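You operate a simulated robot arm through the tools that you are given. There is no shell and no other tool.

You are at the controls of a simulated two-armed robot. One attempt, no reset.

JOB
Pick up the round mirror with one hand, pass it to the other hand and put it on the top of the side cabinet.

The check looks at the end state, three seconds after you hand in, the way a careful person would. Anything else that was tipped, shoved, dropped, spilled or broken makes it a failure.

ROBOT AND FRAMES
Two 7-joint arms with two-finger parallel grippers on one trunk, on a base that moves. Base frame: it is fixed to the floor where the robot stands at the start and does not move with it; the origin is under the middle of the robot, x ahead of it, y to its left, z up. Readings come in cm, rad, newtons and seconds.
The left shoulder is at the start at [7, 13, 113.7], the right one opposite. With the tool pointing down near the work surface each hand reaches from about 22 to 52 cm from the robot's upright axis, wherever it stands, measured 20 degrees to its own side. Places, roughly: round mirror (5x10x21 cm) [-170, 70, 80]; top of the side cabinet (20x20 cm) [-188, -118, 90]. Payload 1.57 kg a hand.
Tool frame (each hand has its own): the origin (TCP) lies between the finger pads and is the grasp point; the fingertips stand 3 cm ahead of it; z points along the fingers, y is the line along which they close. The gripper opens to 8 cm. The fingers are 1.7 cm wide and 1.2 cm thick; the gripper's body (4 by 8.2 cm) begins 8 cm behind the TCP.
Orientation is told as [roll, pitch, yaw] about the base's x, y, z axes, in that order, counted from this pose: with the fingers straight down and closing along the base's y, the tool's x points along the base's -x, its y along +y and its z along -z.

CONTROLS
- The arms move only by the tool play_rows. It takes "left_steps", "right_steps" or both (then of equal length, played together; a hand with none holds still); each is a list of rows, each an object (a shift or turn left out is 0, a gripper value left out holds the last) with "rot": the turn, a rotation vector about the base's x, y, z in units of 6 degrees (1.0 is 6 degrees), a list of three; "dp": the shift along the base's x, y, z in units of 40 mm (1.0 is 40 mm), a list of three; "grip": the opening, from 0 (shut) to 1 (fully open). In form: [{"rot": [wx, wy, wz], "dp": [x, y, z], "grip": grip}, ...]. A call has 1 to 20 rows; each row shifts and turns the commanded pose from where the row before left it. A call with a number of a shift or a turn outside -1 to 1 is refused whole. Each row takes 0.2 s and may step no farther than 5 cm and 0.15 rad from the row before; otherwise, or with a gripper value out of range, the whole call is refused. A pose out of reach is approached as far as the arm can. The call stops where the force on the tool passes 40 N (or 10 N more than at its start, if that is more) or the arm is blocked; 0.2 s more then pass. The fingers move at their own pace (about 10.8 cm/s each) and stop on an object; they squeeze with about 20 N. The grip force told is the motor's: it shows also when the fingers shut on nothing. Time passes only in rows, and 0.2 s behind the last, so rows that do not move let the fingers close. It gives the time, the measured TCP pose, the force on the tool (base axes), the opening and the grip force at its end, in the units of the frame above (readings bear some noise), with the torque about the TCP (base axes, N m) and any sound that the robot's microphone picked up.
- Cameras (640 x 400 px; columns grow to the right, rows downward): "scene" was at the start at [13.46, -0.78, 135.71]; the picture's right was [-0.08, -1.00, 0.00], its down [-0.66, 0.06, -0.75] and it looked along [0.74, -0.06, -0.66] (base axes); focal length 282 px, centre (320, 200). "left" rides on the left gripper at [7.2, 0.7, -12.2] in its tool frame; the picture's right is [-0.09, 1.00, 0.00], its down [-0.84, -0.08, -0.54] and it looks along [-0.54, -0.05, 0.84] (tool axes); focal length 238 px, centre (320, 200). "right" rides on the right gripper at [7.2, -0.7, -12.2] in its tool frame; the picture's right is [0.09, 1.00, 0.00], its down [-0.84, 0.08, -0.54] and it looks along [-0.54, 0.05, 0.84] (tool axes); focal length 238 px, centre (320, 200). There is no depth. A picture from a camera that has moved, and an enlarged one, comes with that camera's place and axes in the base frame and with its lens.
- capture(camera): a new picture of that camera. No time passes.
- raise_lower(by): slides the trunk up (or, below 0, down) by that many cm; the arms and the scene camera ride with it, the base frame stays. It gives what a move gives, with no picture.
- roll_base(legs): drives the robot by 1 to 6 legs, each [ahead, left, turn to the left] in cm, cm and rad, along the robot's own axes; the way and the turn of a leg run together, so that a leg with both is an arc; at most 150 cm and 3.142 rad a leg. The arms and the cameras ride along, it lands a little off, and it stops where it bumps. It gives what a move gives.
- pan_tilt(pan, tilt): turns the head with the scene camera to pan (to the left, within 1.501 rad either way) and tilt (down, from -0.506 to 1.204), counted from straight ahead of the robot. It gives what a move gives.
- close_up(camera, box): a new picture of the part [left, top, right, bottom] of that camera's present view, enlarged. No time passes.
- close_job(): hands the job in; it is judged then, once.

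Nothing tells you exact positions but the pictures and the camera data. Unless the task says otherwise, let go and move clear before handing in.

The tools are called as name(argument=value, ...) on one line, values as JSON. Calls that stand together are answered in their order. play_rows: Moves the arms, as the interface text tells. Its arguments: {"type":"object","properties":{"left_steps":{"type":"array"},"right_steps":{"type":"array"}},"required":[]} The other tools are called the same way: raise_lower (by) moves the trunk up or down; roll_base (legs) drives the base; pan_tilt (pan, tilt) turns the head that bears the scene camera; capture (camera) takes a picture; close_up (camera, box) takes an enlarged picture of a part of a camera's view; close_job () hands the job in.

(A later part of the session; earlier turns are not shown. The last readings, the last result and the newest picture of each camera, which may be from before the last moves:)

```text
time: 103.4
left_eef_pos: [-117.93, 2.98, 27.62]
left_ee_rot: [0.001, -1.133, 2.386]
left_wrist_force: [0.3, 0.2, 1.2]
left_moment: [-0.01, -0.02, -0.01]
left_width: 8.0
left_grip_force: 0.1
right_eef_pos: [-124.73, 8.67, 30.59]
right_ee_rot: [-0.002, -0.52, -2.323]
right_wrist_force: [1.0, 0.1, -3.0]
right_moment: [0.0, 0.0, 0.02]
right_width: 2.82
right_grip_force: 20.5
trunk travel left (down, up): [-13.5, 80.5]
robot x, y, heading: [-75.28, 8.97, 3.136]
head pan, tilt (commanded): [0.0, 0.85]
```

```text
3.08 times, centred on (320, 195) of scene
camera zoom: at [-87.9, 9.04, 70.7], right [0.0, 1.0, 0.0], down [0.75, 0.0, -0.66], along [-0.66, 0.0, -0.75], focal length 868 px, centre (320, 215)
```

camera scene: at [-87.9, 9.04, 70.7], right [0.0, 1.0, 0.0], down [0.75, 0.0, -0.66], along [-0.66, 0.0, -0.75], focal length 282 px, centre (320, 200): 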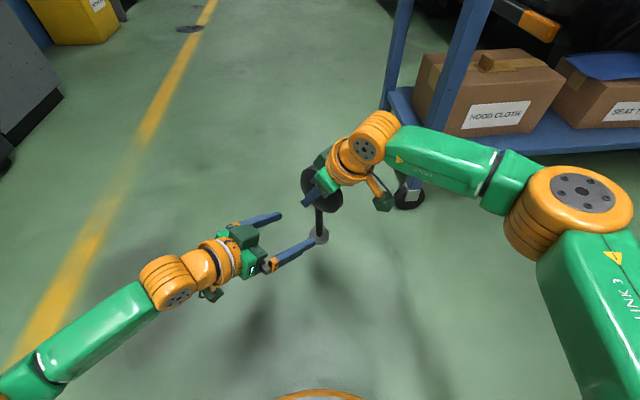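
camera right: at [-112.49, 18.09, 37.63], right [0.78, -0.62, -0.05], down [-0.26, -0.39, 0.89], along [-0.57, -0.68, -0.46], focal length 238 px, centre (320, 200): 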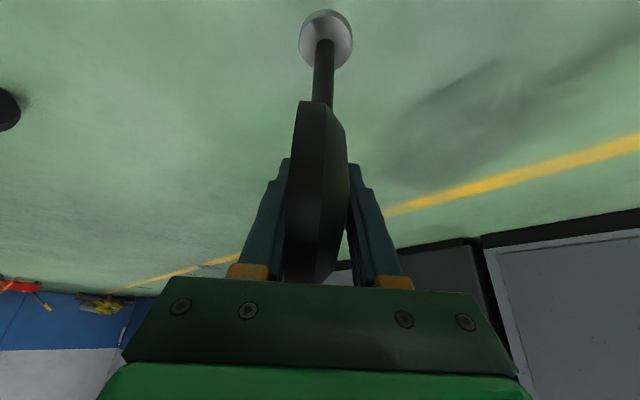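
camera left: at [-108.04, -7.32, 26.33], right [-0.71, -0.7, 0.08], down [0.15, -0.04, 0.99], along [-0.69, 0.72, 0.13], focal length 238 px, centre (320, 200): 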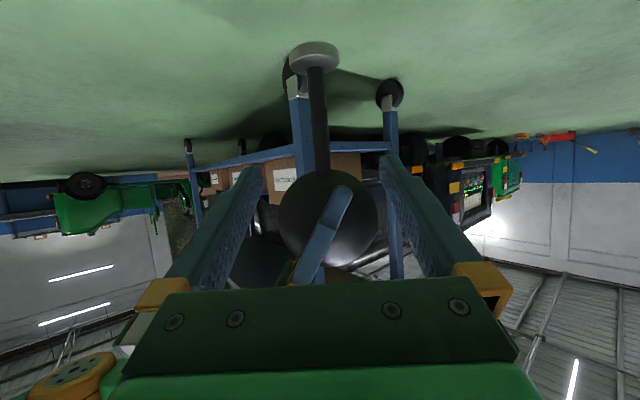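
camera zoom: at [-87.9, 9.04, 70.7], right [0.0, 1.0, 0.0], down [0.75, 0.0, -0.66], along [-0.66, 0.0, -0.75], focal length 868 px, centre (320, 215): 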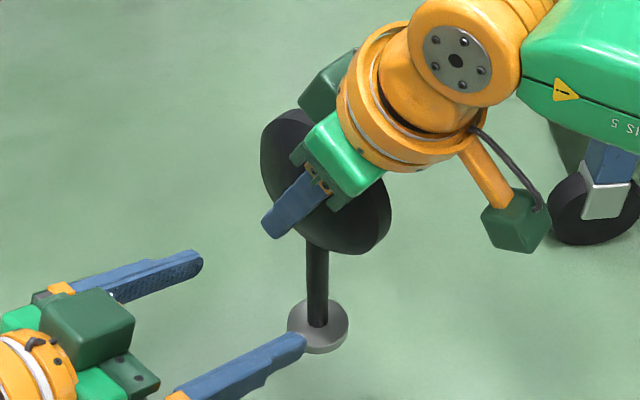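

The stem lies straight ahead of the left hand, about 2.6 cm below the head at the grip line. I'll advance 10 cm along the tool axis with the fingers open.

play_rows(left_steps=[{"dp": [-0.412, 0.388, -0.28]}, {"dp": [-0.412, 0.388, -0.28]}, {"dp": [-0.412, 0.388, -0.28]}, {"dp": [-0.412, 0.388, -0.28]}, {}])

capture(camera="left")

close_up(camera="scene", box=[240, 130, 400, 260])

```text
time: 104.6
left_eef_pos: [-124.44, 8.97, 23.18]
left_ee_rot: [0.003, -1.132, 2.382]
left_wrist_force: [0.0, 0.3, 0.3]
left_moment: [0.0, -0.04, -0.01]
left_width: 8.02
left_grip_force: 0.0
right_eef_pos: [-124.66, 8.63, 30.59]
right_ee_rot: [0.001, -0.521, -2.323]
right_wrist_force: [0.6, 0.0, -2.6]
right_moment: [0.01, -0.02, 0.02]
right_width: 2.8
right_grip_force: 19.8
trunk travel left (down, up): [-13.5, 80.5]
robot x, y, heading: [-75.14, 8.79, 3.134]
head pan, tilt (commanded): [0.0, 0.85]
```

```text
taken
camera left: at [-114.7, -1.14, 21.92], right [-0.71, -0.7, 0.08], down [0.15, -0.04, 0.99], along [-0.69, 0.72, 0.13], focal length 238 px, centre (320, 200)
```

left: 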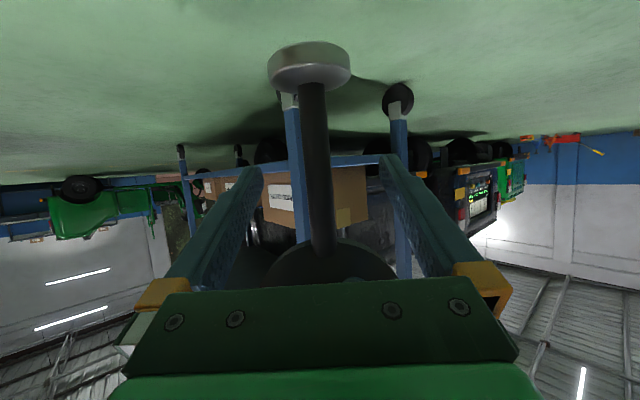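

```text
3.08 times, centred on (320, 195) of scene
camera zoom: at [-87.9, 9.04, 70.7], right [0.0, 1.0, 0.0], down [0.75, 0.0, -0.66], along [-0.66, 0.0, -0.75], focal length 868 px, centre (320, 215)
```

zoom: 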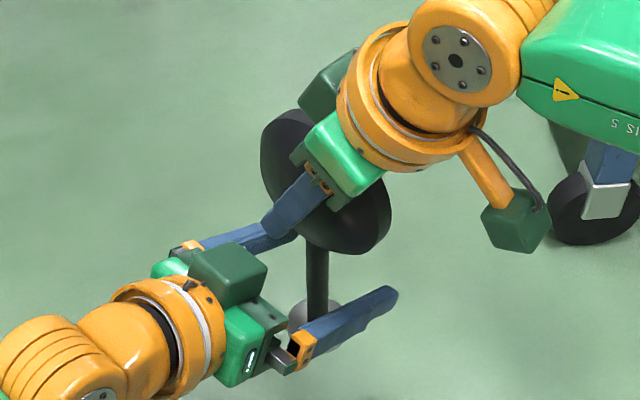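

The stem is between the left fingers and nothing else touches. I'll close the left gripper on the stem.

play_rows(left_steps=[{"grip": 0.6}, {"grip": 0.3}, {"grip": 0.1}, {"grip": 0}, {}, {}, {}])

capture(camera="left")

close_up(camera="scene", box=[240, 130, 400, 260])

```text
time: 106.2
left_eef_pos: [-124.35, 8.9, 23.27]
left_ee_rot: [0.001, -1.131, 2.386]
left_wrist_force: [1.6, 1.5, 0.6]
left_moment: [0.28, -0.19, -0.01]
left_width: 1.55
left_grip_force: 20.0
right_eef_pos: [-124.7, 8.64, 30.57]
right_ee_rot: [0.0, -0.522, -2.322]
right_wrist_force: [-1.4, -1.3, -3.3]
right_moment: [-0.4, 0.35, -0.01]
right_width: 2.81
right_grip_force: 19.8
trunk travel left (down, up): [-13.5, 80.5]
robot x, y, heading: [-75.31, 8.82, 3.139]
head pan, tilt (commanded): [0.0, 0.85]
```

```text
taken
camera left: at [-114.67, -1.16, 21.93], right [-0.71, -0.7, 0.08], down [0.15, -0.04, 0.99], along [-0.69, 0.72, 0.13], focal length 238 px, centre (320, 200)
```

left: 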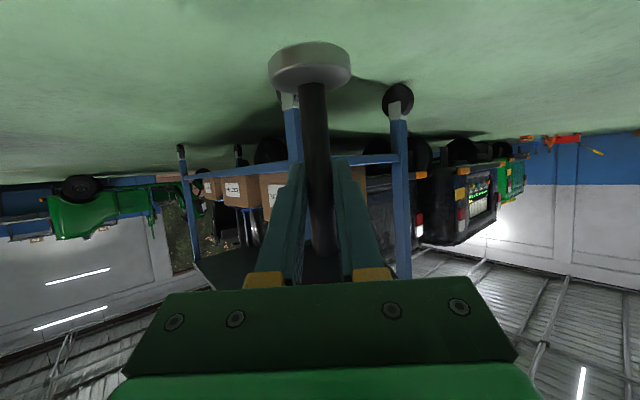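

```text
3.08 times, centred on (320, 195) of scene
camera zoom: at [-87.9, 9.04, 70.7], right [0.0, 1.0, 0.0], down [0.75, 0.0, -0.66], along [-0.66, 0.0, -0.75], focal length 868 px, centre (320, 215)
```

zoom: 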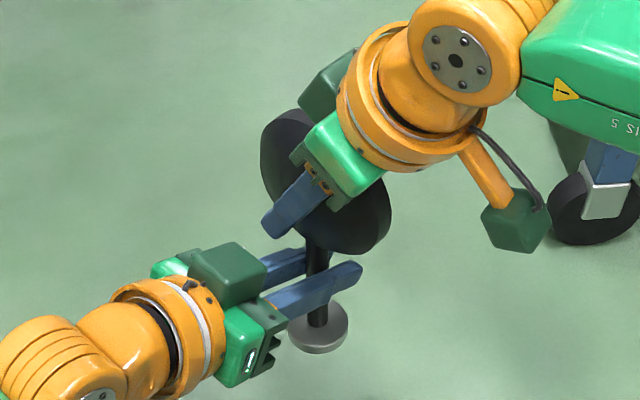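

The left hand holds the stem (1.55 cm, 20 N). I'll open the right hand partway and withdraw it straight back along its axis.

play_rows(right_steps=[{"grip": 0.35}, {"grip": 0.45}, {"grip": 0.55}, {"grip": 0.6}, {}])

capture(camera="right")

close_up(camera="scene", box=[240, 130, 400, 260])

```text
time: 107.4
left_eef_pos: [-124.45, 8.95, 23.16]
left_ee_rot: [0.001, -1.132, 2.384]
left_wrist_force: [-0.2, 0.1, 0.2]
left_moment: [-0.08, 0.04, 0.02]
left_width: 1.52
left_grip_force: 20.2
right_eef_pos: [-124.67, 8.66, 30.68]
right_ee_rot: [-0.001, -0.523, -2.324]
right_wrist_force: [-0.3, -0.3, 0.5]
right_moment: [0.02, 0.01, -0.02]
right_width: 4.79
right_grip_force: 0.1
trunk travel left (down, up): [-13.5, 80.5]
robot x, y, heading: [-74.99, 8.88, 3.136]
head pan, tilt (commanded): [0.0, 0.85]
```

```text
taken
camera right: at [-116.8, 18.01, 37.62], right [0.78, -0.62, -0.05], down [-0.25, -0.39, 0.89], along [-0.57, -0.68, -0.46], focal length 238 px, centre (320, 200)
```

right: 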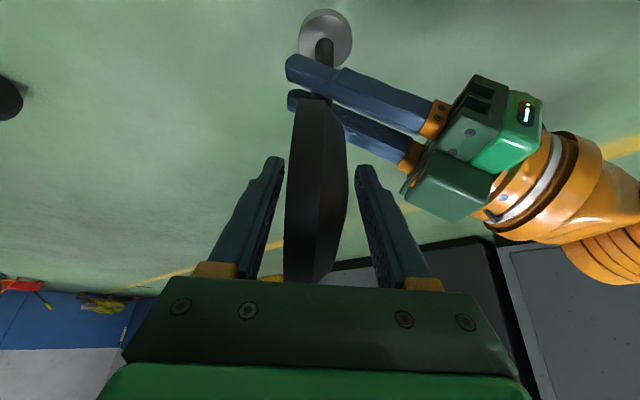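

```text
3.08 times, centred on (320, 195) of scene
camera zoom: at [-87.9, 9.04, 70.7], right [0.0, 1.0, 0.0], down [0.75, 0.0, -0.66], along [-0.66, 0.0, -0.75], focal length 868 px, centre (320, 215)
```

zoom: 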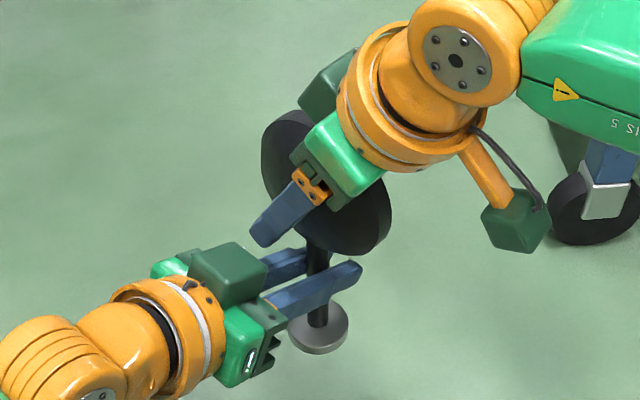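

The right fingers are clear of the disc on both sides. I'll withdraw the right hand up and back along its axis.

play_rows(right_steps=[{"dp": [0.15, 0.16, 0.38]}, {"dp": [0.298, 0.319, 0.758]}, {"dp": [0.298, 0.319, 0.758]}, {"dp": [0.298, 0.319, 0.758]}, {"dp": [0.298, 0.319, 0.758]}, {}])

capture(camera="right")

capture(camera="scene")

capture(camera="left")

```text
time: 108.8
left_eef_pos: [-124.53, 8.97, 23.17]
left_ee_rot: [0.003, -1.133, 2.382]
left_wrist_force: [-0.1, 0.9, 0.1]
left_moment: [0.22, -0.19, -0.06]
left_width: 1.47
left_grip_force: 20.0
right_eef_pos: [-119.36, 14.33, 44.37]
right_ee_rot: [-0.002, -0.523, -2.325]
right_wrist_force: [-0.5, -1.1, 1.0]
right_moment: [0.02, 0.01, 0.01]
right_width: 4.8
right_grip_force: 0.1
trunk travel left (down, up): [-13.5, 80.5]
robot x, y, heading: [-75.14, 9.01, 3.141]
head pan, tilt (commanded): [0.0, 0.85]
```

```text
taken
camera right: at [-111.38, 23.78, 51.38], right [0.78, -0.62, -0.05], down [-0.25, -0.39, 0.89], along [-0.57, -0.68, -0.46], focal length 238 px, centre (320, 200)
```

right: 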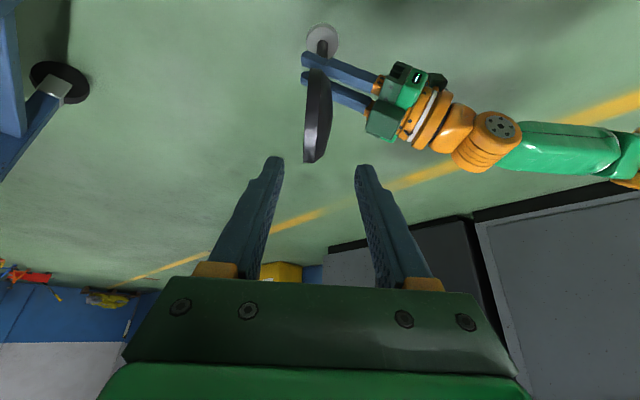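

```text
taken
camera scene: at [-87.9, 9.05, 70.7], right [0.0, 1.0, 0.0], down [0.75, 0.0, -0.66], along [-0.66, 0.0, -0.75], focal length 282 px, centre (320, 200)
```

scene: 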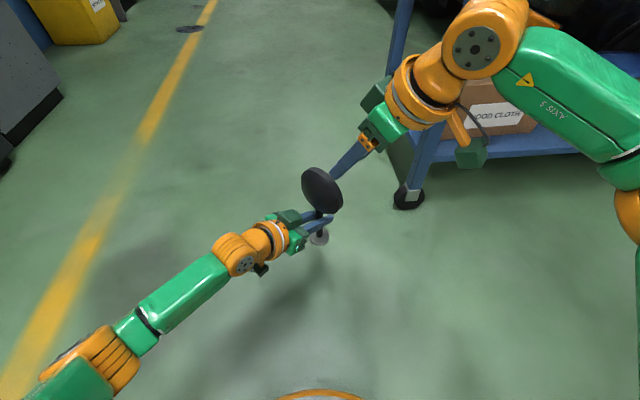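

```text
taken
camera left: at [-114.67, -1.16, 21.93], right [-0.71, -0.7, 0.08], down [0.15, -0.04, 0.99], along [-0.69, 0.72, 0.13], focal length 238 px, centre (320, 200)
```

left: 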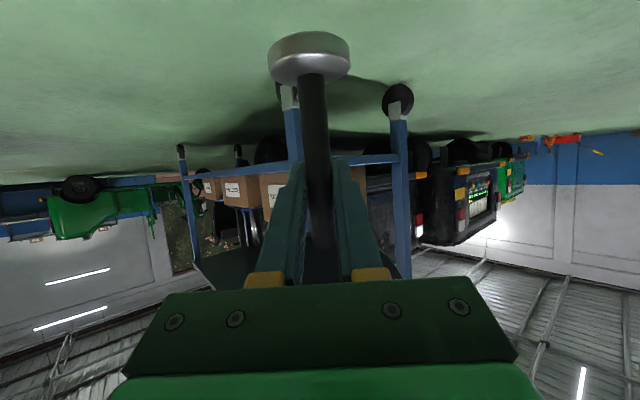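

The mirror now hangs from the left hand alone. The force reading looks odd and the foot seems to have shifted slightly in view, so I'll check close-ups and take a fresh reading before moving on.

play_rows(right_steps=[{}, {}])

close_up(camera="scene", box=[240, 130, 400, 260])

close_up(camera="right", box=[250, 10, 450, 190])

```text
time: 109.4
left_eef_pos: [-124.42, 9.06, 23.17]
left_ee_rot: [0.003, -1.132, 2.385]
left_wrist_force: [-0.3, -0.4, -0.4]
left_moment: [-0.23, 0.16, 0.05]
left_width: 1.47
left_grip_force: 19.6
right_eef_pos: [-119.27, 14.38, 44.44]
right_ee_rot: [0.001, -0.522, -2.324]
right_wrist_force: [0.5, -0.5, 0.5]
right_moment: [0.0, 0.01, -0.01]
right_width: 4.78
right_grip_force: 0.0
trunk travel left (down, up): [-13.5, 80.5]
robot x, y, heading: [-75.1, 9.02, 3.132]
head pan, tilt (commanded): [0.0, 0.85]
```

```text
3.08 times, centred on (320, 195) of scene
camera zoom: at [-87.9, 9.05, 70.7], right [0.0, 1.0, 0.0], down [0.75, 0.0, -0.66], along [-0.66, 0.0, -0.75], focal length 868 px, centre (320, 215)
```

zoom: 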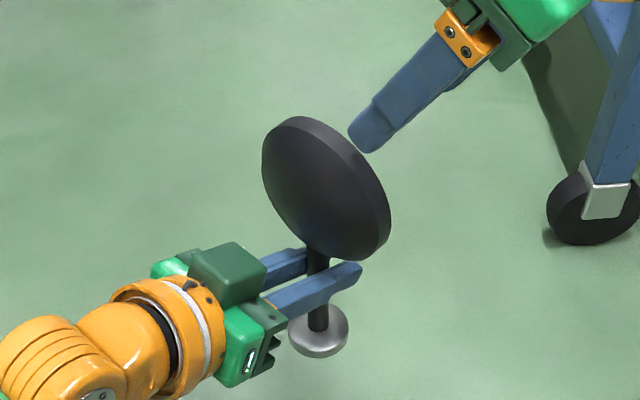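

```text
2.22 times, centred on (350, 100) of right
camera zoom: at [-111.4, 23.76, 51.35], right [0.78, -0.62, -0.05], down [-0.25, -0.39, 0.89], along [-0.57, -0.68, -0.46], focal length 530 px, centre (253, 422)
```

zoom: 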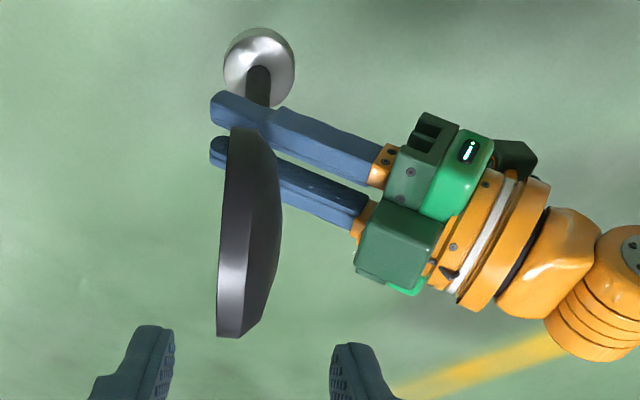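

The left hand holds the mirror, which has slid down about 0.6 cm in the grip; the wide head sits just above the fingers and can't pass through them. I'll move the right hand clear and check whether the slide continues.

play_rows(right_steps=[{"rot": [0, 0, -0.983], "dp": [0.1, 0.4, 0.1]}, {"rot": [0, 0, -0.983], "dp": [0.1, 0.4, 0.1]}, {"rot": [0, 0, -0.983], "dp": [0.1, 0.4, 0.1]}, {"rot": [0, 0, -0.983], "dp": [0.1, 0.4, 0.1]}, {"rot": [0, 0, -0.983], "dp": [0.1, 0.4, 0.1]}, {"rot": [0, 0, -0.983], "dp": [0.1, 0.2, 0.1]}, {"rot": [0, 0, -0.983], "dp": [0.1, 0, 0]}, {"rot": [0, 0, -0.983], "dp": [0.1, 0, 0]}, {}])

capture(camera="left")

close_up(camera="scene", box=[240, 130, 400, 260])

```text
time: 111.4
left_eef_pos: [-124.46, 9.02, 23.18]
left_ee_rot: [0.001, -1.133, 2.385]
left_wrist_force: [0.2, -0.9, -1.0]
left_moment: [0.33, -0.34, -0.12]
left_width: 1.46
left_grip_force: 19.7
right_eef_pos: [-116.21, 23.2, 46.8]
right_ee_rot: [-0.001, -0.522, 3.137]
right_wrist_force: [0.3, -0.3, 0.3]
right_moment: [0.03, 0.03, 0.0]
right_width: 4.79
right_grip_force: 0.0
trunk travel left (down, up): [-13.5, 80.5]
robot x, y, heading: [-75.16, 9.09, 3.138]
head pan, tilt (commanded): [0.0, 0.85]
```

```text
taken
camera left: at [-114.68, -1.17, 21.93], right [-0.71, -0.7, 0.08], down [0.15, -0.04, 0.99], along [-0.69, 0.72, 0.13], focal length 238 px, centre (320, 200)
```

left: 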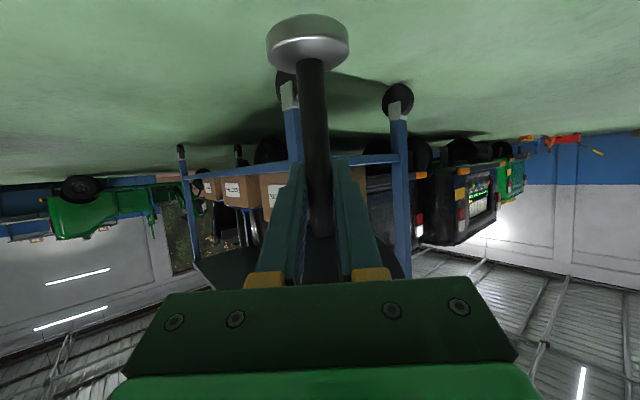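

```text
3.08 times, centred on (320, 195) of scene
camera zoom: at [-87.9, 9.05, 70.7], right [0.0, 1.0, 0.0], down [0.75, 0.0, -0.66], along [-0.66, 0.0, -0.75], focal length 868 px, centre (320, 215)
```

zoom: 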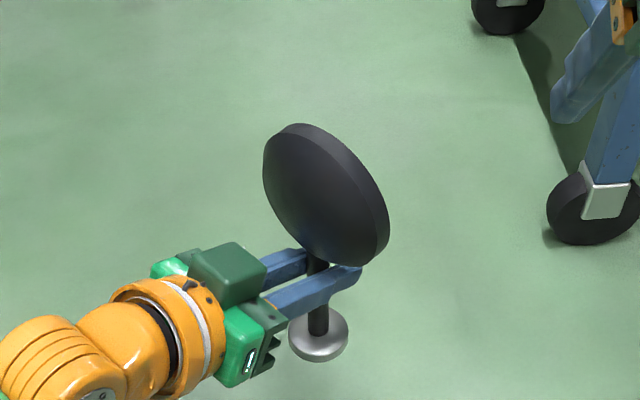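

The stem tapers, so the mirror keeps creeping down until its head rests on the fingers, which will then carry it. I'll wait for it to settle and check again.

play_rows(left_steps=[{}, {}, {}, {}, {}, {}, {}, {}, {}, {}, {}, {}, {}, {}, {}])

capture(camera="left")

close_up(camera="scene", box=[240, 130, 400, 260])

close_up(camera="right", box=[200, 0, 520, 200])

```text
time: 114.6
left_eef_pos: [-124.34, 9.05, 23.18]
left_ee_rot: [0.001, -1.134, 2.384]
left_wrist_force: [0.4, -0.8, -1.6]
left_moment: [-0.07, 0.06, 0.0]
left_width: 1.46
left_grip_force: 20.6
right_eef_pos: [-116.12, 23.21, 46.68]
right_ee_rot: [0.0, -0.522, 3.138]
right_wrist_force: [0.2, -0.8, 0.7]
right_moment: [0.07, -0.02, -0.03]
right_width: 4.78
right_grip_force: 0.0
trunk travel left (down, up): [-13.5, 80.5]
robot x, y, heading: [-74.99, 8.93, 3.134]
head pan, tilt (commanded): [0.0, 0.85]
```

```text
taken
camera left: at [-114.67, -1.16, 21.93], right [-0.71, -0.7, 0.08], down [0.15, -0.04, 0.99], along [-0.69, 0.72, 0.13], focal length 238 px, centre (320, 200)
```

left: 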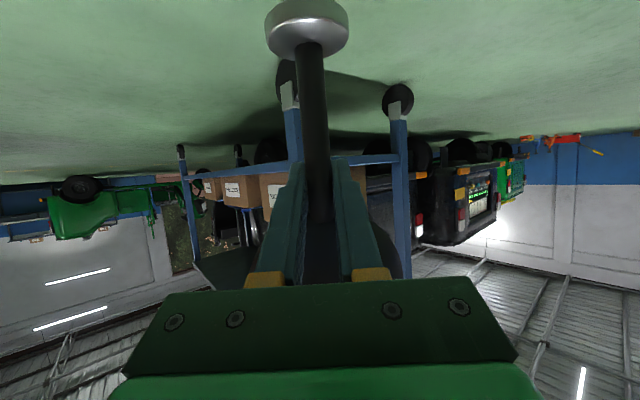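

```text
3.08 times, centred on (320, 195) of scene
camera zoom: at [-87.9, 9.05, 70.7], right [0.0, 1.0, 0.0], down [0.75, 0.0, -0.66], along [-0.66, 0.0, -0.75], focal length 868 px, centre (320, 215)
```

zoom: 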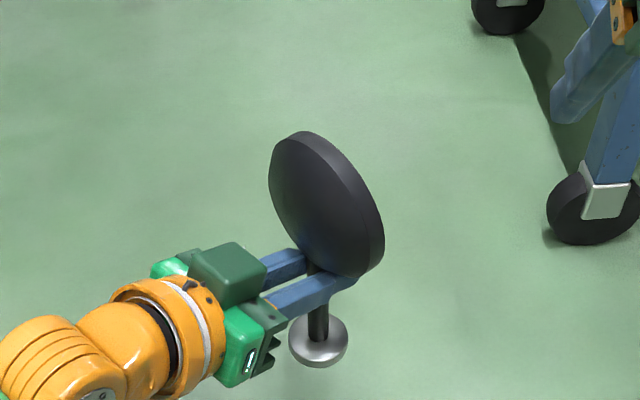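

```text
2.00 times, centred on (360, 100) of right
camera zoom: at [-103.85, 23.8, 53.69], right [0.08, -1.0, -0.05], down [-0.46, -0.08, 0.89], along [-0.89, -0.05, -0.46], focal length 477 px, centre (240, 400)
```

zoom: 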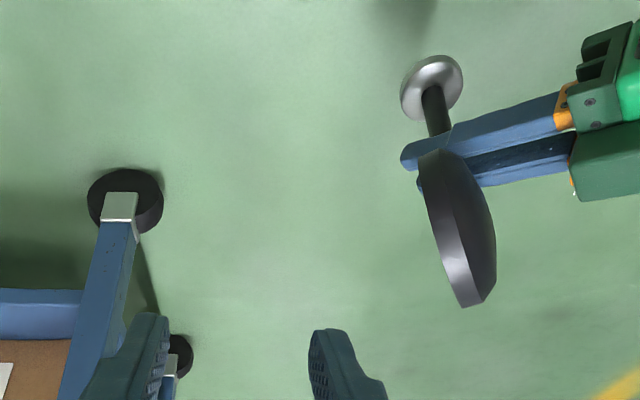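

The head now appears to rest on the fingers, and the disc has turned a little about its stem. I'll wait a moment more to confirm it has stopped.

play_rows(left_steps=[{}, {}, {}, {}, {}, {}, {}, {}, {}, {}, {}, {}, {}, {}, {}])

capture(camera="left")

close_up(camera="scene", box=[240, 130, 400, 260])

```text
time: 117.8
left_eef_pos: [-124.48, 9.01, 23.13]
left_ee_rot: [0.002, -1.134, 2.383]
left_wrist_force: [-0.4, 0.3, -0.5]
left_moment: [0.01, 0.0, -0.01]
left_width: 1.45
left_grip_force: 20.4
right_eef_pos: [-116.28, 23.22, 46.66]
right_ee_rot: [0.001, -0.52, 3.138]
right_wrist_force: [0.3, 0.2, -0.4]
right_moment: [0.0, 0.01, -0.02]
right_width: 4.82
right_grip_force: 0.0
trunk travel left (down, up): [-13.5, 80.5]
robot x, y, heading: [-75.13, 8.86, 3.133]
head pan, tilt (commanded): [0.0, 0.85]
```

```text
taken
camera left: at [-114.67, -1.16, 21.93], right [-0.71, -0.7, 0.08], down [0.15, -0.04, 0.99], along [-0.69, 0.72, 0.13], focal length 238 px, centre (320, 200)
```

left: 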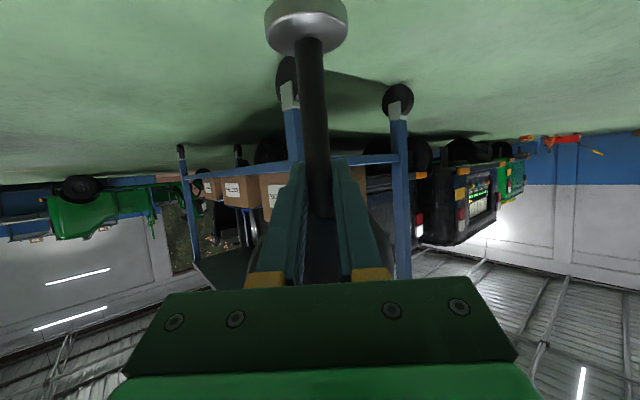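

```text
3.08 times, centred on (320, 195) of scene
camera zoom: at [-87.9, 9.05, 70.7], right [0.0, 1.0, 0.0], down [0.75, 0.0, -0.66], along [-0.66, 0.0, -0.75], focal length 868 px, centre (320, 215)
```

zoom: 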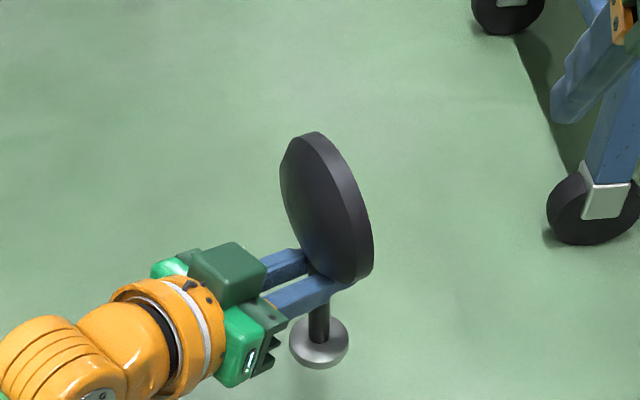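

The slide has essentially stopped, with the head resting on the fingers and the disc turning slightly about its stem, which is harmless. I'll turn left toward the cabinet with the trunk kept low, so any slip would be a short one.

roll_base(legs=[[0, 0, 0.8]])

roll_base(legs=[[0, 0, 0.77]])

capture(camera="scene")

capture(camera="left")

```text
time: 120.3
left_eef_pos: [-109.52, -26.22, 23.36]
left_ee_rot: [0.001, -1.132, -3.103]
left_wrist_force: [-0.5, 1.3, -0.4]
left_moment: [0.03, 0.0, 0.0]
left_width: 1.44
left_grip_force: 19.6
right_eef_pos: [-113.76, -10.39, 46.71]
right_ee_rot: [-0.001, -0.521, -2.35]
right_wrist_force: [0.3, -0.8, 0.5]
right_moment: [0.01, 0.0, 0.01]
right_width: 4.82
right_grip_force: 0.1
trunk travel left (down, up): [-13.5, 80.5]
robot x, y, heading: [-75.42, 9.3, -2.352]
head pan, tilt (commanded): [0.0, 0.85]
```

```text
time: 122.7
left_eef_pos: [-75.39, -40.24, 23.19]
left_ee_rot: [0.002, -1.132, -2.333]
left_wrist_force: [-0.9, 0.2, 0.1]
left_moment: [0.02, -0.03, -0.01]
left_width: 1.44
left_grip_force: 19.7
right_eef_pos: [-89.49, -31.87, 46.68]
right_ee_rot: [0.0, -0.521, -1.578]
right_wrist_force: [1.1, 0.1, 0.2]
right_moment: [-0.04, -0.01, 0.0]
right_width: 4.81
right_grip_force: 0.1
trunk travel left (down, up): [-13.5, 80.5]
robot x, y, heading: [-75.17, 8.9, -1.579]
head pan, tilt (commanded): [0.0, 0.85]
```

```text
taken
camera scene: at [-75.16, -3.88, 70.7], right [-1.0, 0.01, 0.0], down [0.01, 0.75, -0.66], along [-0.01, -0.66, -0.75], focal length 282 px, centre (320, 200)
```

scene: 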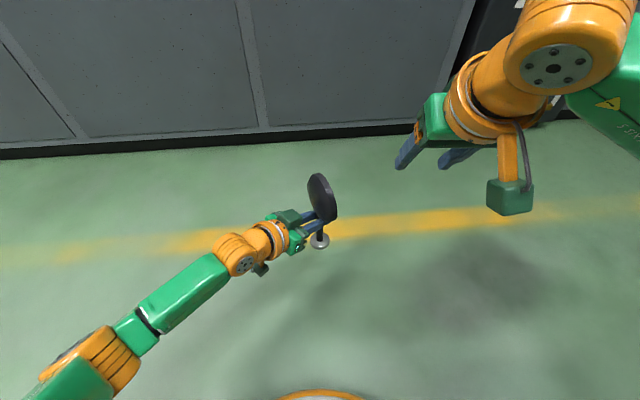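

```text
taken
camera left: at [-65.14, -30.55, 21.93], right [0.69, -0.72, 0.08], down [0.04, 0.15, 0.99], along [-0.72, -0.68, 0.13], focal length 238 px, centre (320, 200)
```

left: 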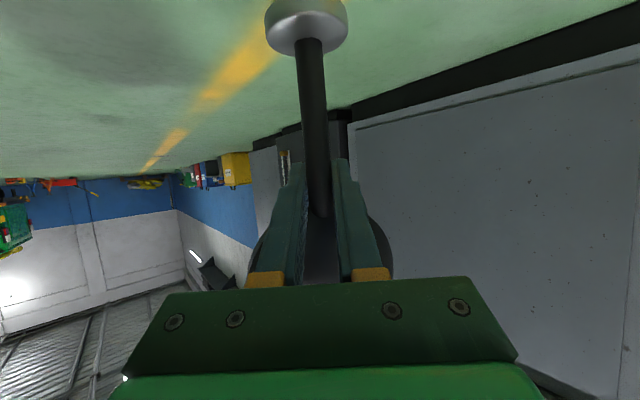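

The mirror hasn't moved in the grip. I'll drive a little forward and then sideways to my right toward the side cabinet, checking halfway.

roll_base(legs=[[12, 0, 0], [0, -60, 0]])

capture(camera="scene")

capture(camera="left")

```text
time: 126.9
left_eef_pos: [-134.72, -51.68, 23.16]
left_ee_rot: [0.0, -1.133, -2.332]
left_wrist_force: [-0.1, -1.5, 0.8]
left_moment: [-0.01, -0.02, -0.04]
left_width: 1.45
left_grip_force: 20.0
right_eef_pos: [-148.9, -43.31, 46.75]
right_ee_rot: [0.001, -0.52, -1.577]
right_wrist_force: [0.6, -0.3, 0.2]
right_moment: [-0.02, -0.04, -0.01]
right_width: 4.79
right_grip_force: 0.3
trunk travel left (down, up): [-13.5, 80.5]
robot x, y, heading: [-134.37, -2.54, -1.575]
head pan, tilt (commanded): [0.0, 0.85]
```

```text
taken
camera scene: at [-134.69, -15.26, 70.7], right [-1.0, 0.01, 0.0], down [0.01, 0.75, -0.66], along [0.0, -0.66, -0.75], focal length 282 px, centre (320, 200)
```

scene: 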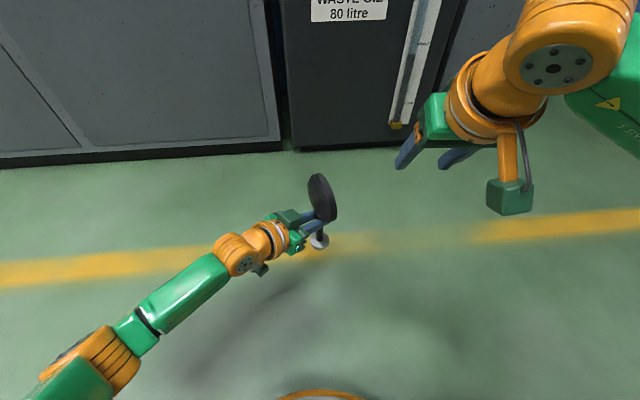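

```text
taken
camera left: at [-124.58, -41.9, 21.92], right [0.7, -0.71, 0.08], down [0.04, 0.15, 0.99], along [-0.72, -0.68, 0.13], focal length 238 px, centre (320, 200)
```

left: 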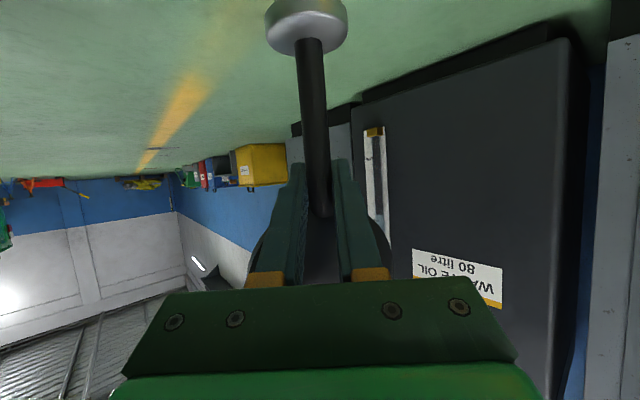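

Still secure. I'll continue sideways to stand in front of the side cabinet, then raise the trunk.

roll_base(legs=[[0, -58, 0]])

raise_lower(by=40)

capture(camera="left")

raise_lower(by=39.5)

pan_tilt(pan=0, tilt=0.6)

capture(camera="scene")

capture(camera="left")

```text
time: 130.2
left_eef_pos: [-192.68, -51.32, 23.11]
left_ee_rot: [0.002, -1.133, -2.327]
left_wrist_force: [-0.9, -0.5, -0.5]
left_moment: [0.02, -0.02, -0.05]
left_width: 1.45
left_grip_force: 19.8
right_eef_pos: [-207.0, -43.09, 46.65]
right_ee_rot: [0.0, -0.519, -1.572]
right_wrist_force: [0.7, 0.1, 1.0]
right_moment: [0.02, 0.01, 0.01]
right_width: 4.81
right_grip_force: 0.0
trunk travel left (down, up): [-13.5, 80.5]
robot x, y, heading: [-192.77, -2.04, -1.569]
head pan, tilt (commanded): [0.0, 0.85]
```

```text
time: 134.1
left_eef_pos: [-192.63, -51.34, 63.23]
left_ee_rot: [0.003, -1.133, -2.328]
left_wrist_force: [-0.7, 0.0, -3.0]
left_moment: [0.03, 0.0, -0.01]
left_width: 1.44
left_grip_force: 20.5
right_eef_pos: [-207.04, -43.17, 86.78]
right_ee_rot: [-0.001, -0.52, -1.572]
right_wrist_force: [-0.1, -0.3, -0.3]
right_moment: [0.02, 0.02, 0.01]
right_width: 4.81
right_grip_force: 0.0
trunk travel left (down, up): [-53.5, 40.5]
robot x, y, heading: [-192.52, -1.91, -1.571]
head pan, tilt (commanded): [0.0, 0.85]
```

```text
taken
camera left: at [-182.58, -41.61, 61.92], right [0.7, -0.71, 0.08], down [0.04, 0.15, 0.99], along [-0.71, -0.69, 0.13], focal length 238 px, centre (320, 200)
```

left: 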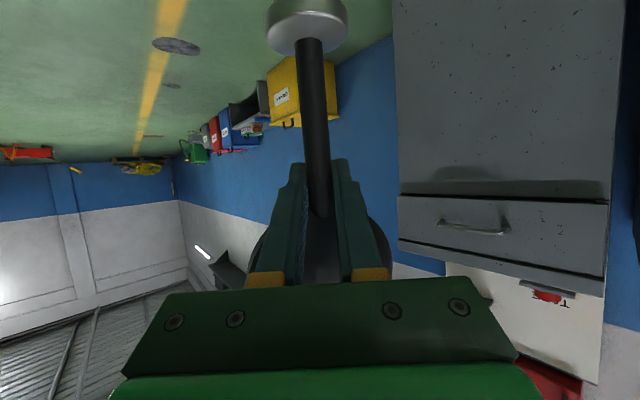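

```text
time: 137.9
left_eef_pos: [-192.57, -51.49, 102.63]
left_ee_rot: [0.002, -1.132, -2.325]
left_wrist_force: [0.0, 0.0, -3.2]
left_moment: [0.0, 0.05, -0.01]
left_width: 1.45
left_grip_force: 20.5
right_eef_pos: [-206.99, -43.19, 126.15]
right_ee_rot: [0.001, -0.519, -1.572]
right_wrist_force: [0.7, 0.5, -0.1]
right_moment: [0.0, 0.04, -0.01]
right_width: 4.8
right_grip_force: 0.0
trunk travel left (down, up): [-93.0, 1.0]
robot x, y, heading: [-192.99, -1.95, -1.57]
head pan, tilt (commanded): [0.0, 0.85]
```

```text
time: 138.6
left_eef_pos: [-192.67, -51.43, 102.6]
left_ee_rot: [0.001, -1.133, -2.327]
left_wrist_force: [-0.7, -0.5, -3.0]
left_moment: [0.03, -0.03, 0.03]
left_width: 1.44
left_grip_force: 19.7
right_eef_pos: [-207.02, -43.17, 126.05]
right_ee_rot: [0.001, -0.52, -1.572]
right_wrist_force: [0.3, 0.6, -0.3]
right_moment: [-0.01, 0.02, 0.0]
right_width: 4.81
right_grip_force: 0.2
trunk travel left (down, up): [-93.0, 1.0]
robot x, y, heading: [-192.71, -2.04, -1.578]
head pan, tilt (commanded): [0.0, 0.6]
```

```text
taken
camera scene: at [-192.82, -16.08, 152.29], right [-1.0, 0.0, 0.0], down [0.0, 0.57, -0.82], along [0.0, -0.82, -0.57], focal length 282 px, centre (320, 200)
```

scene: 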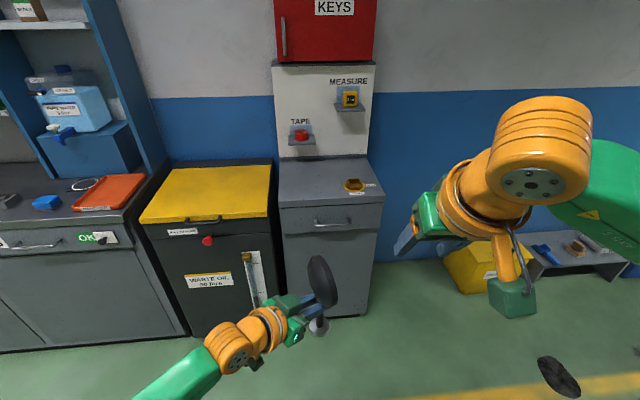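

```text
taken
camera left: at [-182.58, -41.64, 101.42], right [0.7, -0.71, 0.08], down [0.04, 0.15, 0.99], along [-0.71, -0.69, 0.13], focal length 238 px, centre (320, 200)
```

left: 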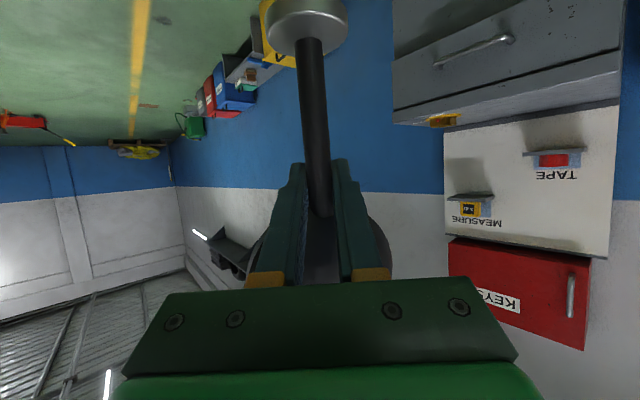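

The robot now faces the side cabinet: a gray top with a yellow tape roll on its right side and a panel with small shelves behind. I'll zoom in with both cameras to measure the top's height and edges.

close_up(camera="scene", box=[260, 90, 400, 220])

close_up(camera="left", box=[380, 0, 640, 160])

capture(camera="right")

```text
3.08 times, centred on (330, 155) of scene
camera zoom: at [-192.82, -16.08, 152.29], right [-1.0, 0.0, 0.0], down [0.0, 0.57, -0.82], along [0.0, -0.82, -0.57], focal length 868 px, centre (289, 338)
```

zoom: 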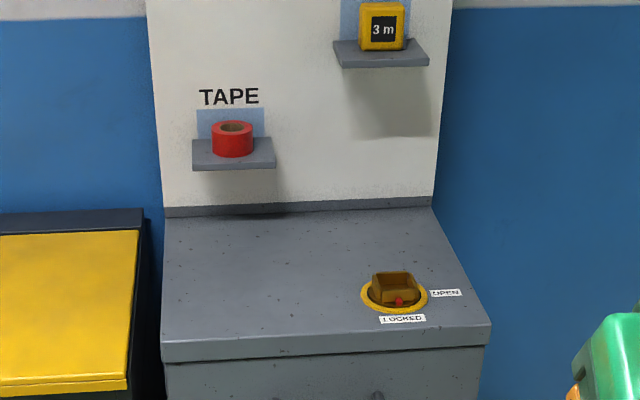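

```text
2.46 times, centred on (510, 80) of left
camera zoom: at [-182.58, -41.64, 101.42], right [0.7, -0.71, 0.08], down [0.04, 0.15, 0.99], along [-0.71, -0.69, 0.13], focal length 587 px, centre (-148, 495)
```

zoom: 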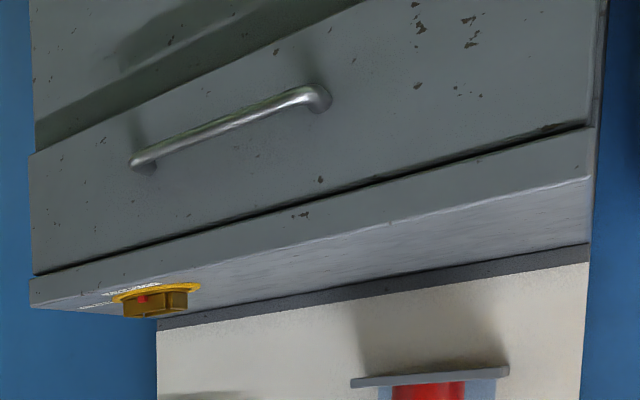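

```text
taken
camera right: at [-207.61, -30.93, 133.19], right [1.0, 0.08, -0.05], down [0.08, -0.46, 0.89], along [0.05, -0.89, -0.46], focal length 238 px, centre (320, 200)
```

right: 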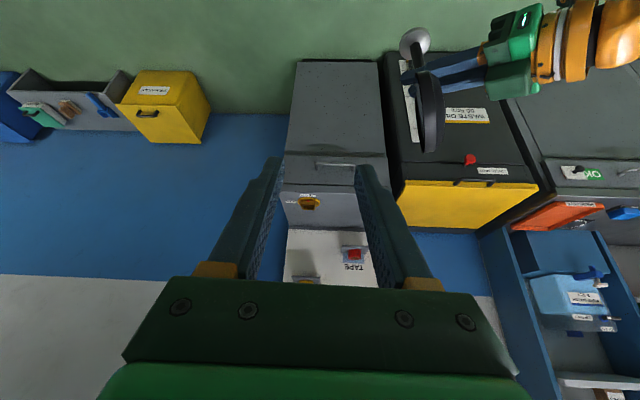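

The cabinet top is at z about 89.8, with its front edge from (-177, -105) to (-218, -109) and a latch knob at about (-207, -116). I'll place the mirror near (-189, -119). First I'll raise the left hand slightly and pull the right hand back out of the way.

play_rows(left_steps=[{"dp": [0, 0, 0.3]}, {"dp": [0, 0, 0.3]}, {"dp": [0, 0, 0.2]}, {}, {}], right_steps=[{"dp": [-0.3, 0.7, 0]}, {"dp": [-0.3, 0.7, 0]}, {"dp": [-0.3, 0.7, 0]}, {"dp": [-0.3, 0.7, 0]}, {}])

roll_base(legs=[[40, 3, 0]])

capture(camera="scene")

capture(camera="left")

```text
time: 139.8
left_eef_pos: [-192.68, -51.51, 105.88]
left_ee_rot: [0.004, -1.133, -2.327]
left_wrist_force: [0.1, 0.3, -1.6]
left_moment: [0.01, 0.01, -0.02]
left_width: 1.43
left_grip_force: 20.0
right_eef_pos: [-211.85, -31.89, 126.03]
right_ee_rot: [-0.001, -0.519, -1.573]
right_wrist_force: [-0.6, 0.3, 0.6]
right_moment: [-0.01, 0.0, 0.04]
right_width: 4.78
right_grip_force: 0.0
trunk travel left (down, up): [-93.0, 1.0]
robot x, y, heading: [-193.27, -2.07, -1.572]
head pan, tilt (commanded): [0.0, 0.6]
```

```text
time: 142.3
left_eef_pos: [-189.53, -91.43, 106.04]
left_ee_rot: [0.004, -1.132, -2.325]
left_wrist_force: [0.1, 0.2, -2.4]
left_moment: [0.05, -0.03, 0.02]
left_width: 1.46
left_grip_force: 19.9
right_eef_pos: [-208.49, -71.9, 126.15]
right_ee_rot: [-0.001, -0.524, -1.568]
right_wrist_force: [-0.7, 0.0, 0.6]
right_moment: [-0.01, 0.03, -0.01]
right_width: 4.8
right_grip_force: 0.0
trunk travel left (down, up): [-93.0, 1.0]
robot x, y, heading: [-190.01, -42.36, -1.565]
head pan, tilt (commanded): [0.0, 0.6]
```

```text
taken
camera scene: at [-189.81, -55.95, 152.32], right [-1.0, 0.0, 0.0], down [0.0, 0.56, -0.83], along [0.0, -0.83, -0.56], focal length 282 px, centre (320, 200)
```

scene: 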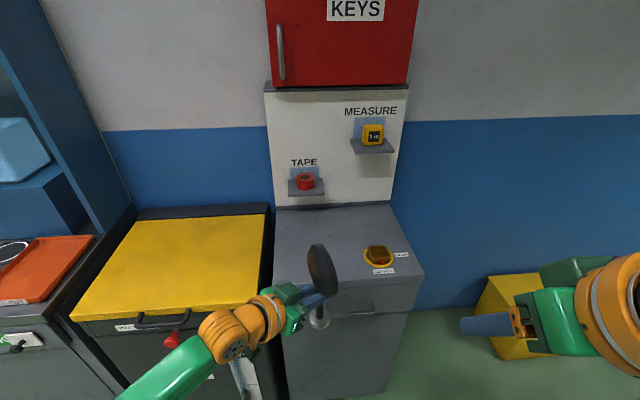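

```text
taken
camera left: at [-179.45, -81.56, 104.7], right [0.7, -0.71, 0.09], down [0.03, 0.15, 0.99], along [-0.71, -0.69, 0.13], focal length 238 px, centre (320, 200)
```

left: 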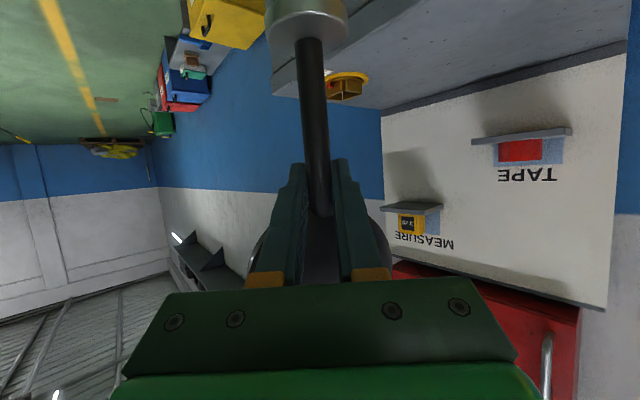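

Clearance over the cabinet edge is about 6 cm and the mirror is stable. I'll drive the remaining 27 cm so it hangs over the spot.

roll_base(legs=[[27, 0, 0]])

pan_tilt(pan=0, tilt=0.8)

capture(camera="scene")

close_up(camera="scene", box=[220, 100, 420, 300])

capture(camera="left")

capture(camera="right")

```text
time: 144.3
left_eef_pos: [-189.46, -118.22, 106.03]
left_ee_rot: [0.008, -1.134, -2.326]
left_wrist_force: [-0.2, 0.9, -2.8]
left_moment: [0.01, 0.0, 0.04]
left_width: 1.45
left_grip_force: 20.3
right_eef_pos: [-208.46, -98.99, 126.19]
right_ee_rot: [-0.001, -0.522, -1.568]
right_wrist_force: [-0.3, 0.1, -0.1]
right_moment: [0.01, 0.0, -0.01]
right_width: 4.8
right_grip_force: 0.0
trunk travel left (down, up): [-93.0, 1.0]
robot x, y, heading: [-189.92, -69.04, -1.573]
head pan, tilt (commanded): [0.0, 0.6]
```

```text
time: 145.0
left_eef_pos: [-189.37, -118.65, 105.87]
left_ee_rot: [0.002, -1.134, -2.322]
left_wrist_force: [0.2, 0.0, -2.8]
left_moment: [0.03, -0.03, -0.01]
left_width: 1.47
left_grip_force: 20.0
right_eef_pos: [-208.36, -99.02, 126.1]
right_ee_rot: [-0.001, -0.521, -1.567]
right_wrist_force: [-0.6, -0.6, 1.0]
right_moment: [0.0, 0.01, -0.02]
right_width: 4.78
right_grip_force: 0.1
trunk travel left (down, up): [-93.0, 1.0]
robot x, y, heading: [-189.75, -69.79, -1.568]
head pan, tilt (commanded): [0.0, 0.799]
```

```text
taken
camera scene: at [-189.74, -82.46, 150.62], right [-1.0, 0.0, 0.0], down [0.0, 0.72, -0.7], along [0.0, -0.7, -0.72], focal length 282 px, centre (320, 200)
```

scene: 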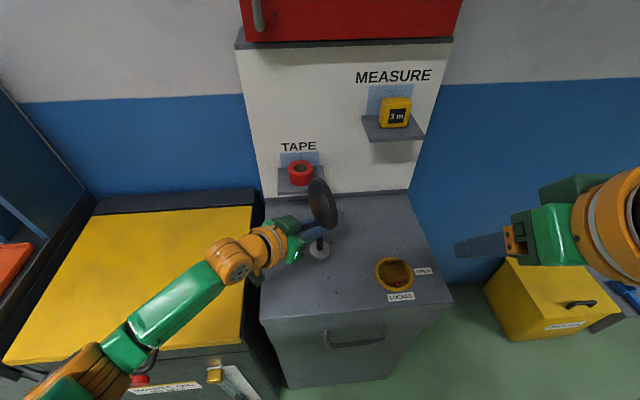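

```text
2.00 times, centred on (320, 200) of scene
camera zoom: at [-189.74, -82.46, 150.62], right [-1.0, 0.0, 0.0], down [0.0, 0.72, -0.7], along [0.0, -0.7, -0.72], focal length 564 px, centre (320, 200)
```

zoom: 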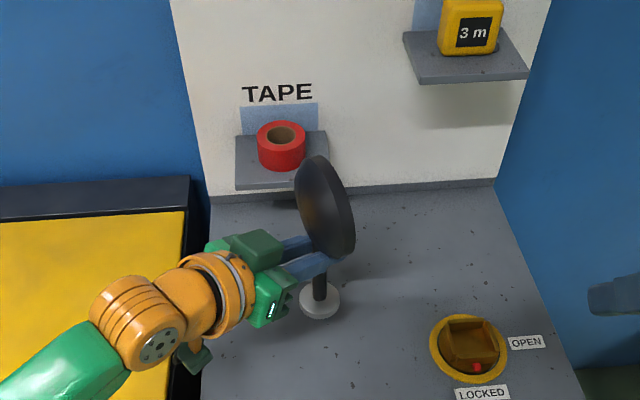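

```text
taken
camera left: at [-179.39, -108.76, 104.62], right [0.7, -0.71, 0.08], down [0.03, 0.15, 0.99], along [-0.71, -0.69, 0.13], focal length 238 px, centre (320, 200)
```

left: 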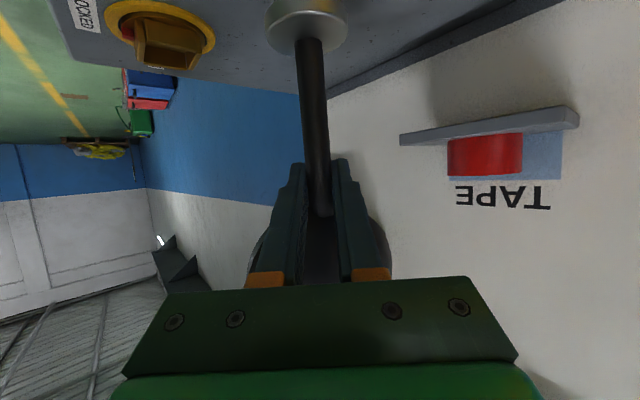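

```text
taken
camera right: at [-209.22, -86.93, 133.11], right [1.0, 0.08, -0.05], down [0.08, -0.46, 0.89], along [0.05, -0.89, -0.46], focal length 238 px, centre (320, 200)
```

right: 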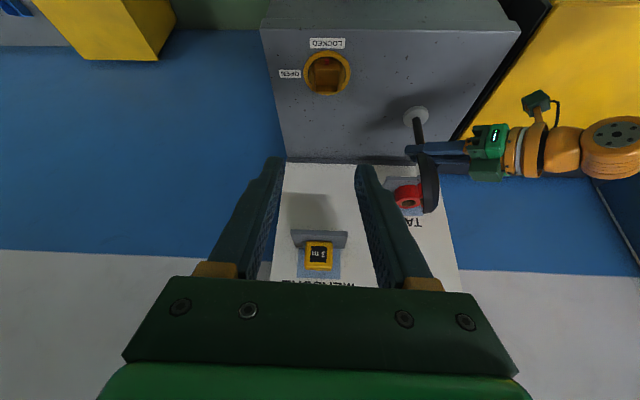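

The mirror hangs over about (-189.5, -119), clear of the latch and the tape shelf. I'll lower it slowly, about 4 cm first.

play_rows(left_steps=[{"dp": [0, 0, -0.25]}, {"dp": [0, 0, -0.25]}, {"dp": [0, 0, -0.25]}, {"dp": [0, 0, -0.25]}, {}])

capture(camera="left")

close_up(camera="scene", box=[250, 150, 380, 280])

close_up(camera="right", box=[360, 60, 560, 230])

```text
time: 146.2
left_eef_pos: [-189.49, -118.5, 101.81]
left_ee_rot: [0.003, -1.133, -2.322]
left_wrist_force: [0.5, 0.0, -3.5]
left_moment: [-0.03, 0.02, -0.02]
left_width: 1.46
left_grip_force: 19.8
right_eef_pos: [-208.6, -99.17, 126.15]
right_ee_rot: [0.001, -0.52, -1.569]
right_wrist_force: [-0.4, -0.3, -0.4]
right_moment: [0.02, 0.0, 0.04]
right_width: 4.8
right_grip_force: 0.1
trunk travel left (down, up): [-93.0, 1.0]
robot x, y, heading: [-189.63, -69.3, -1.568]
head pan, tilt (commanded): [0.0, 0.799]
```

```text
taken
camera left: at [-179.42, -108.75, 100.63], right [0.7, -0.71, 0.08], down [0.04, 0.15, 0.99], along [-0.71, -0.69, 0.13], focal length 238 px, centre (320, 200)
```

left: 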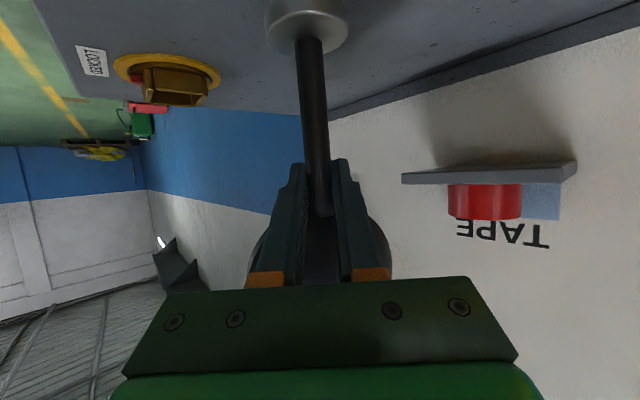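

```text
3.08 times, centred on (315, 215) of scene
camera zoom: at [-189.74, -82.5, 150.61], right [-1.0, 0.0, 0.0], down [0.0, 0.72, -0.7], along [0.0, -0.7, -0.72], focal length 868 px, centre (335, 154)
```

zoom: 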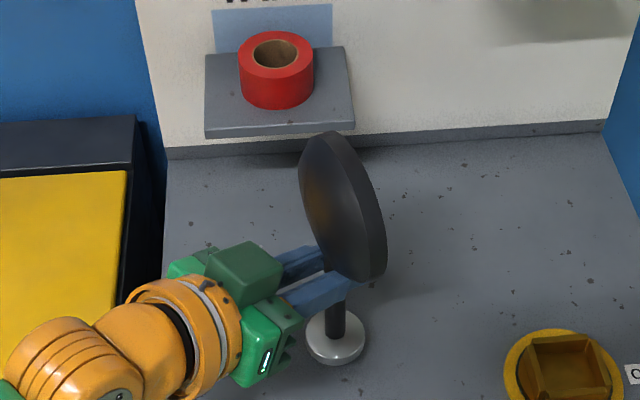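

```text
2.35 times, centred on (460, 145) of right
camera zoom: at [-209.22, -86.96, 133.1], right [1.0, 0.08, -0.05], down [0.08, -0.46, 0.89], along [0.05, -0.89, -0.46], focal length 561 px, centre (-9, 329)
```

zoom: 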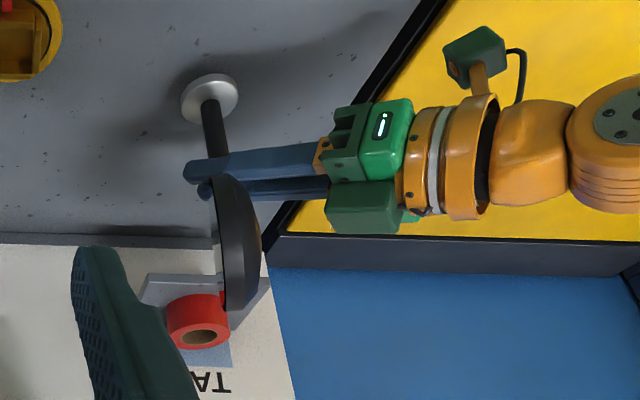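

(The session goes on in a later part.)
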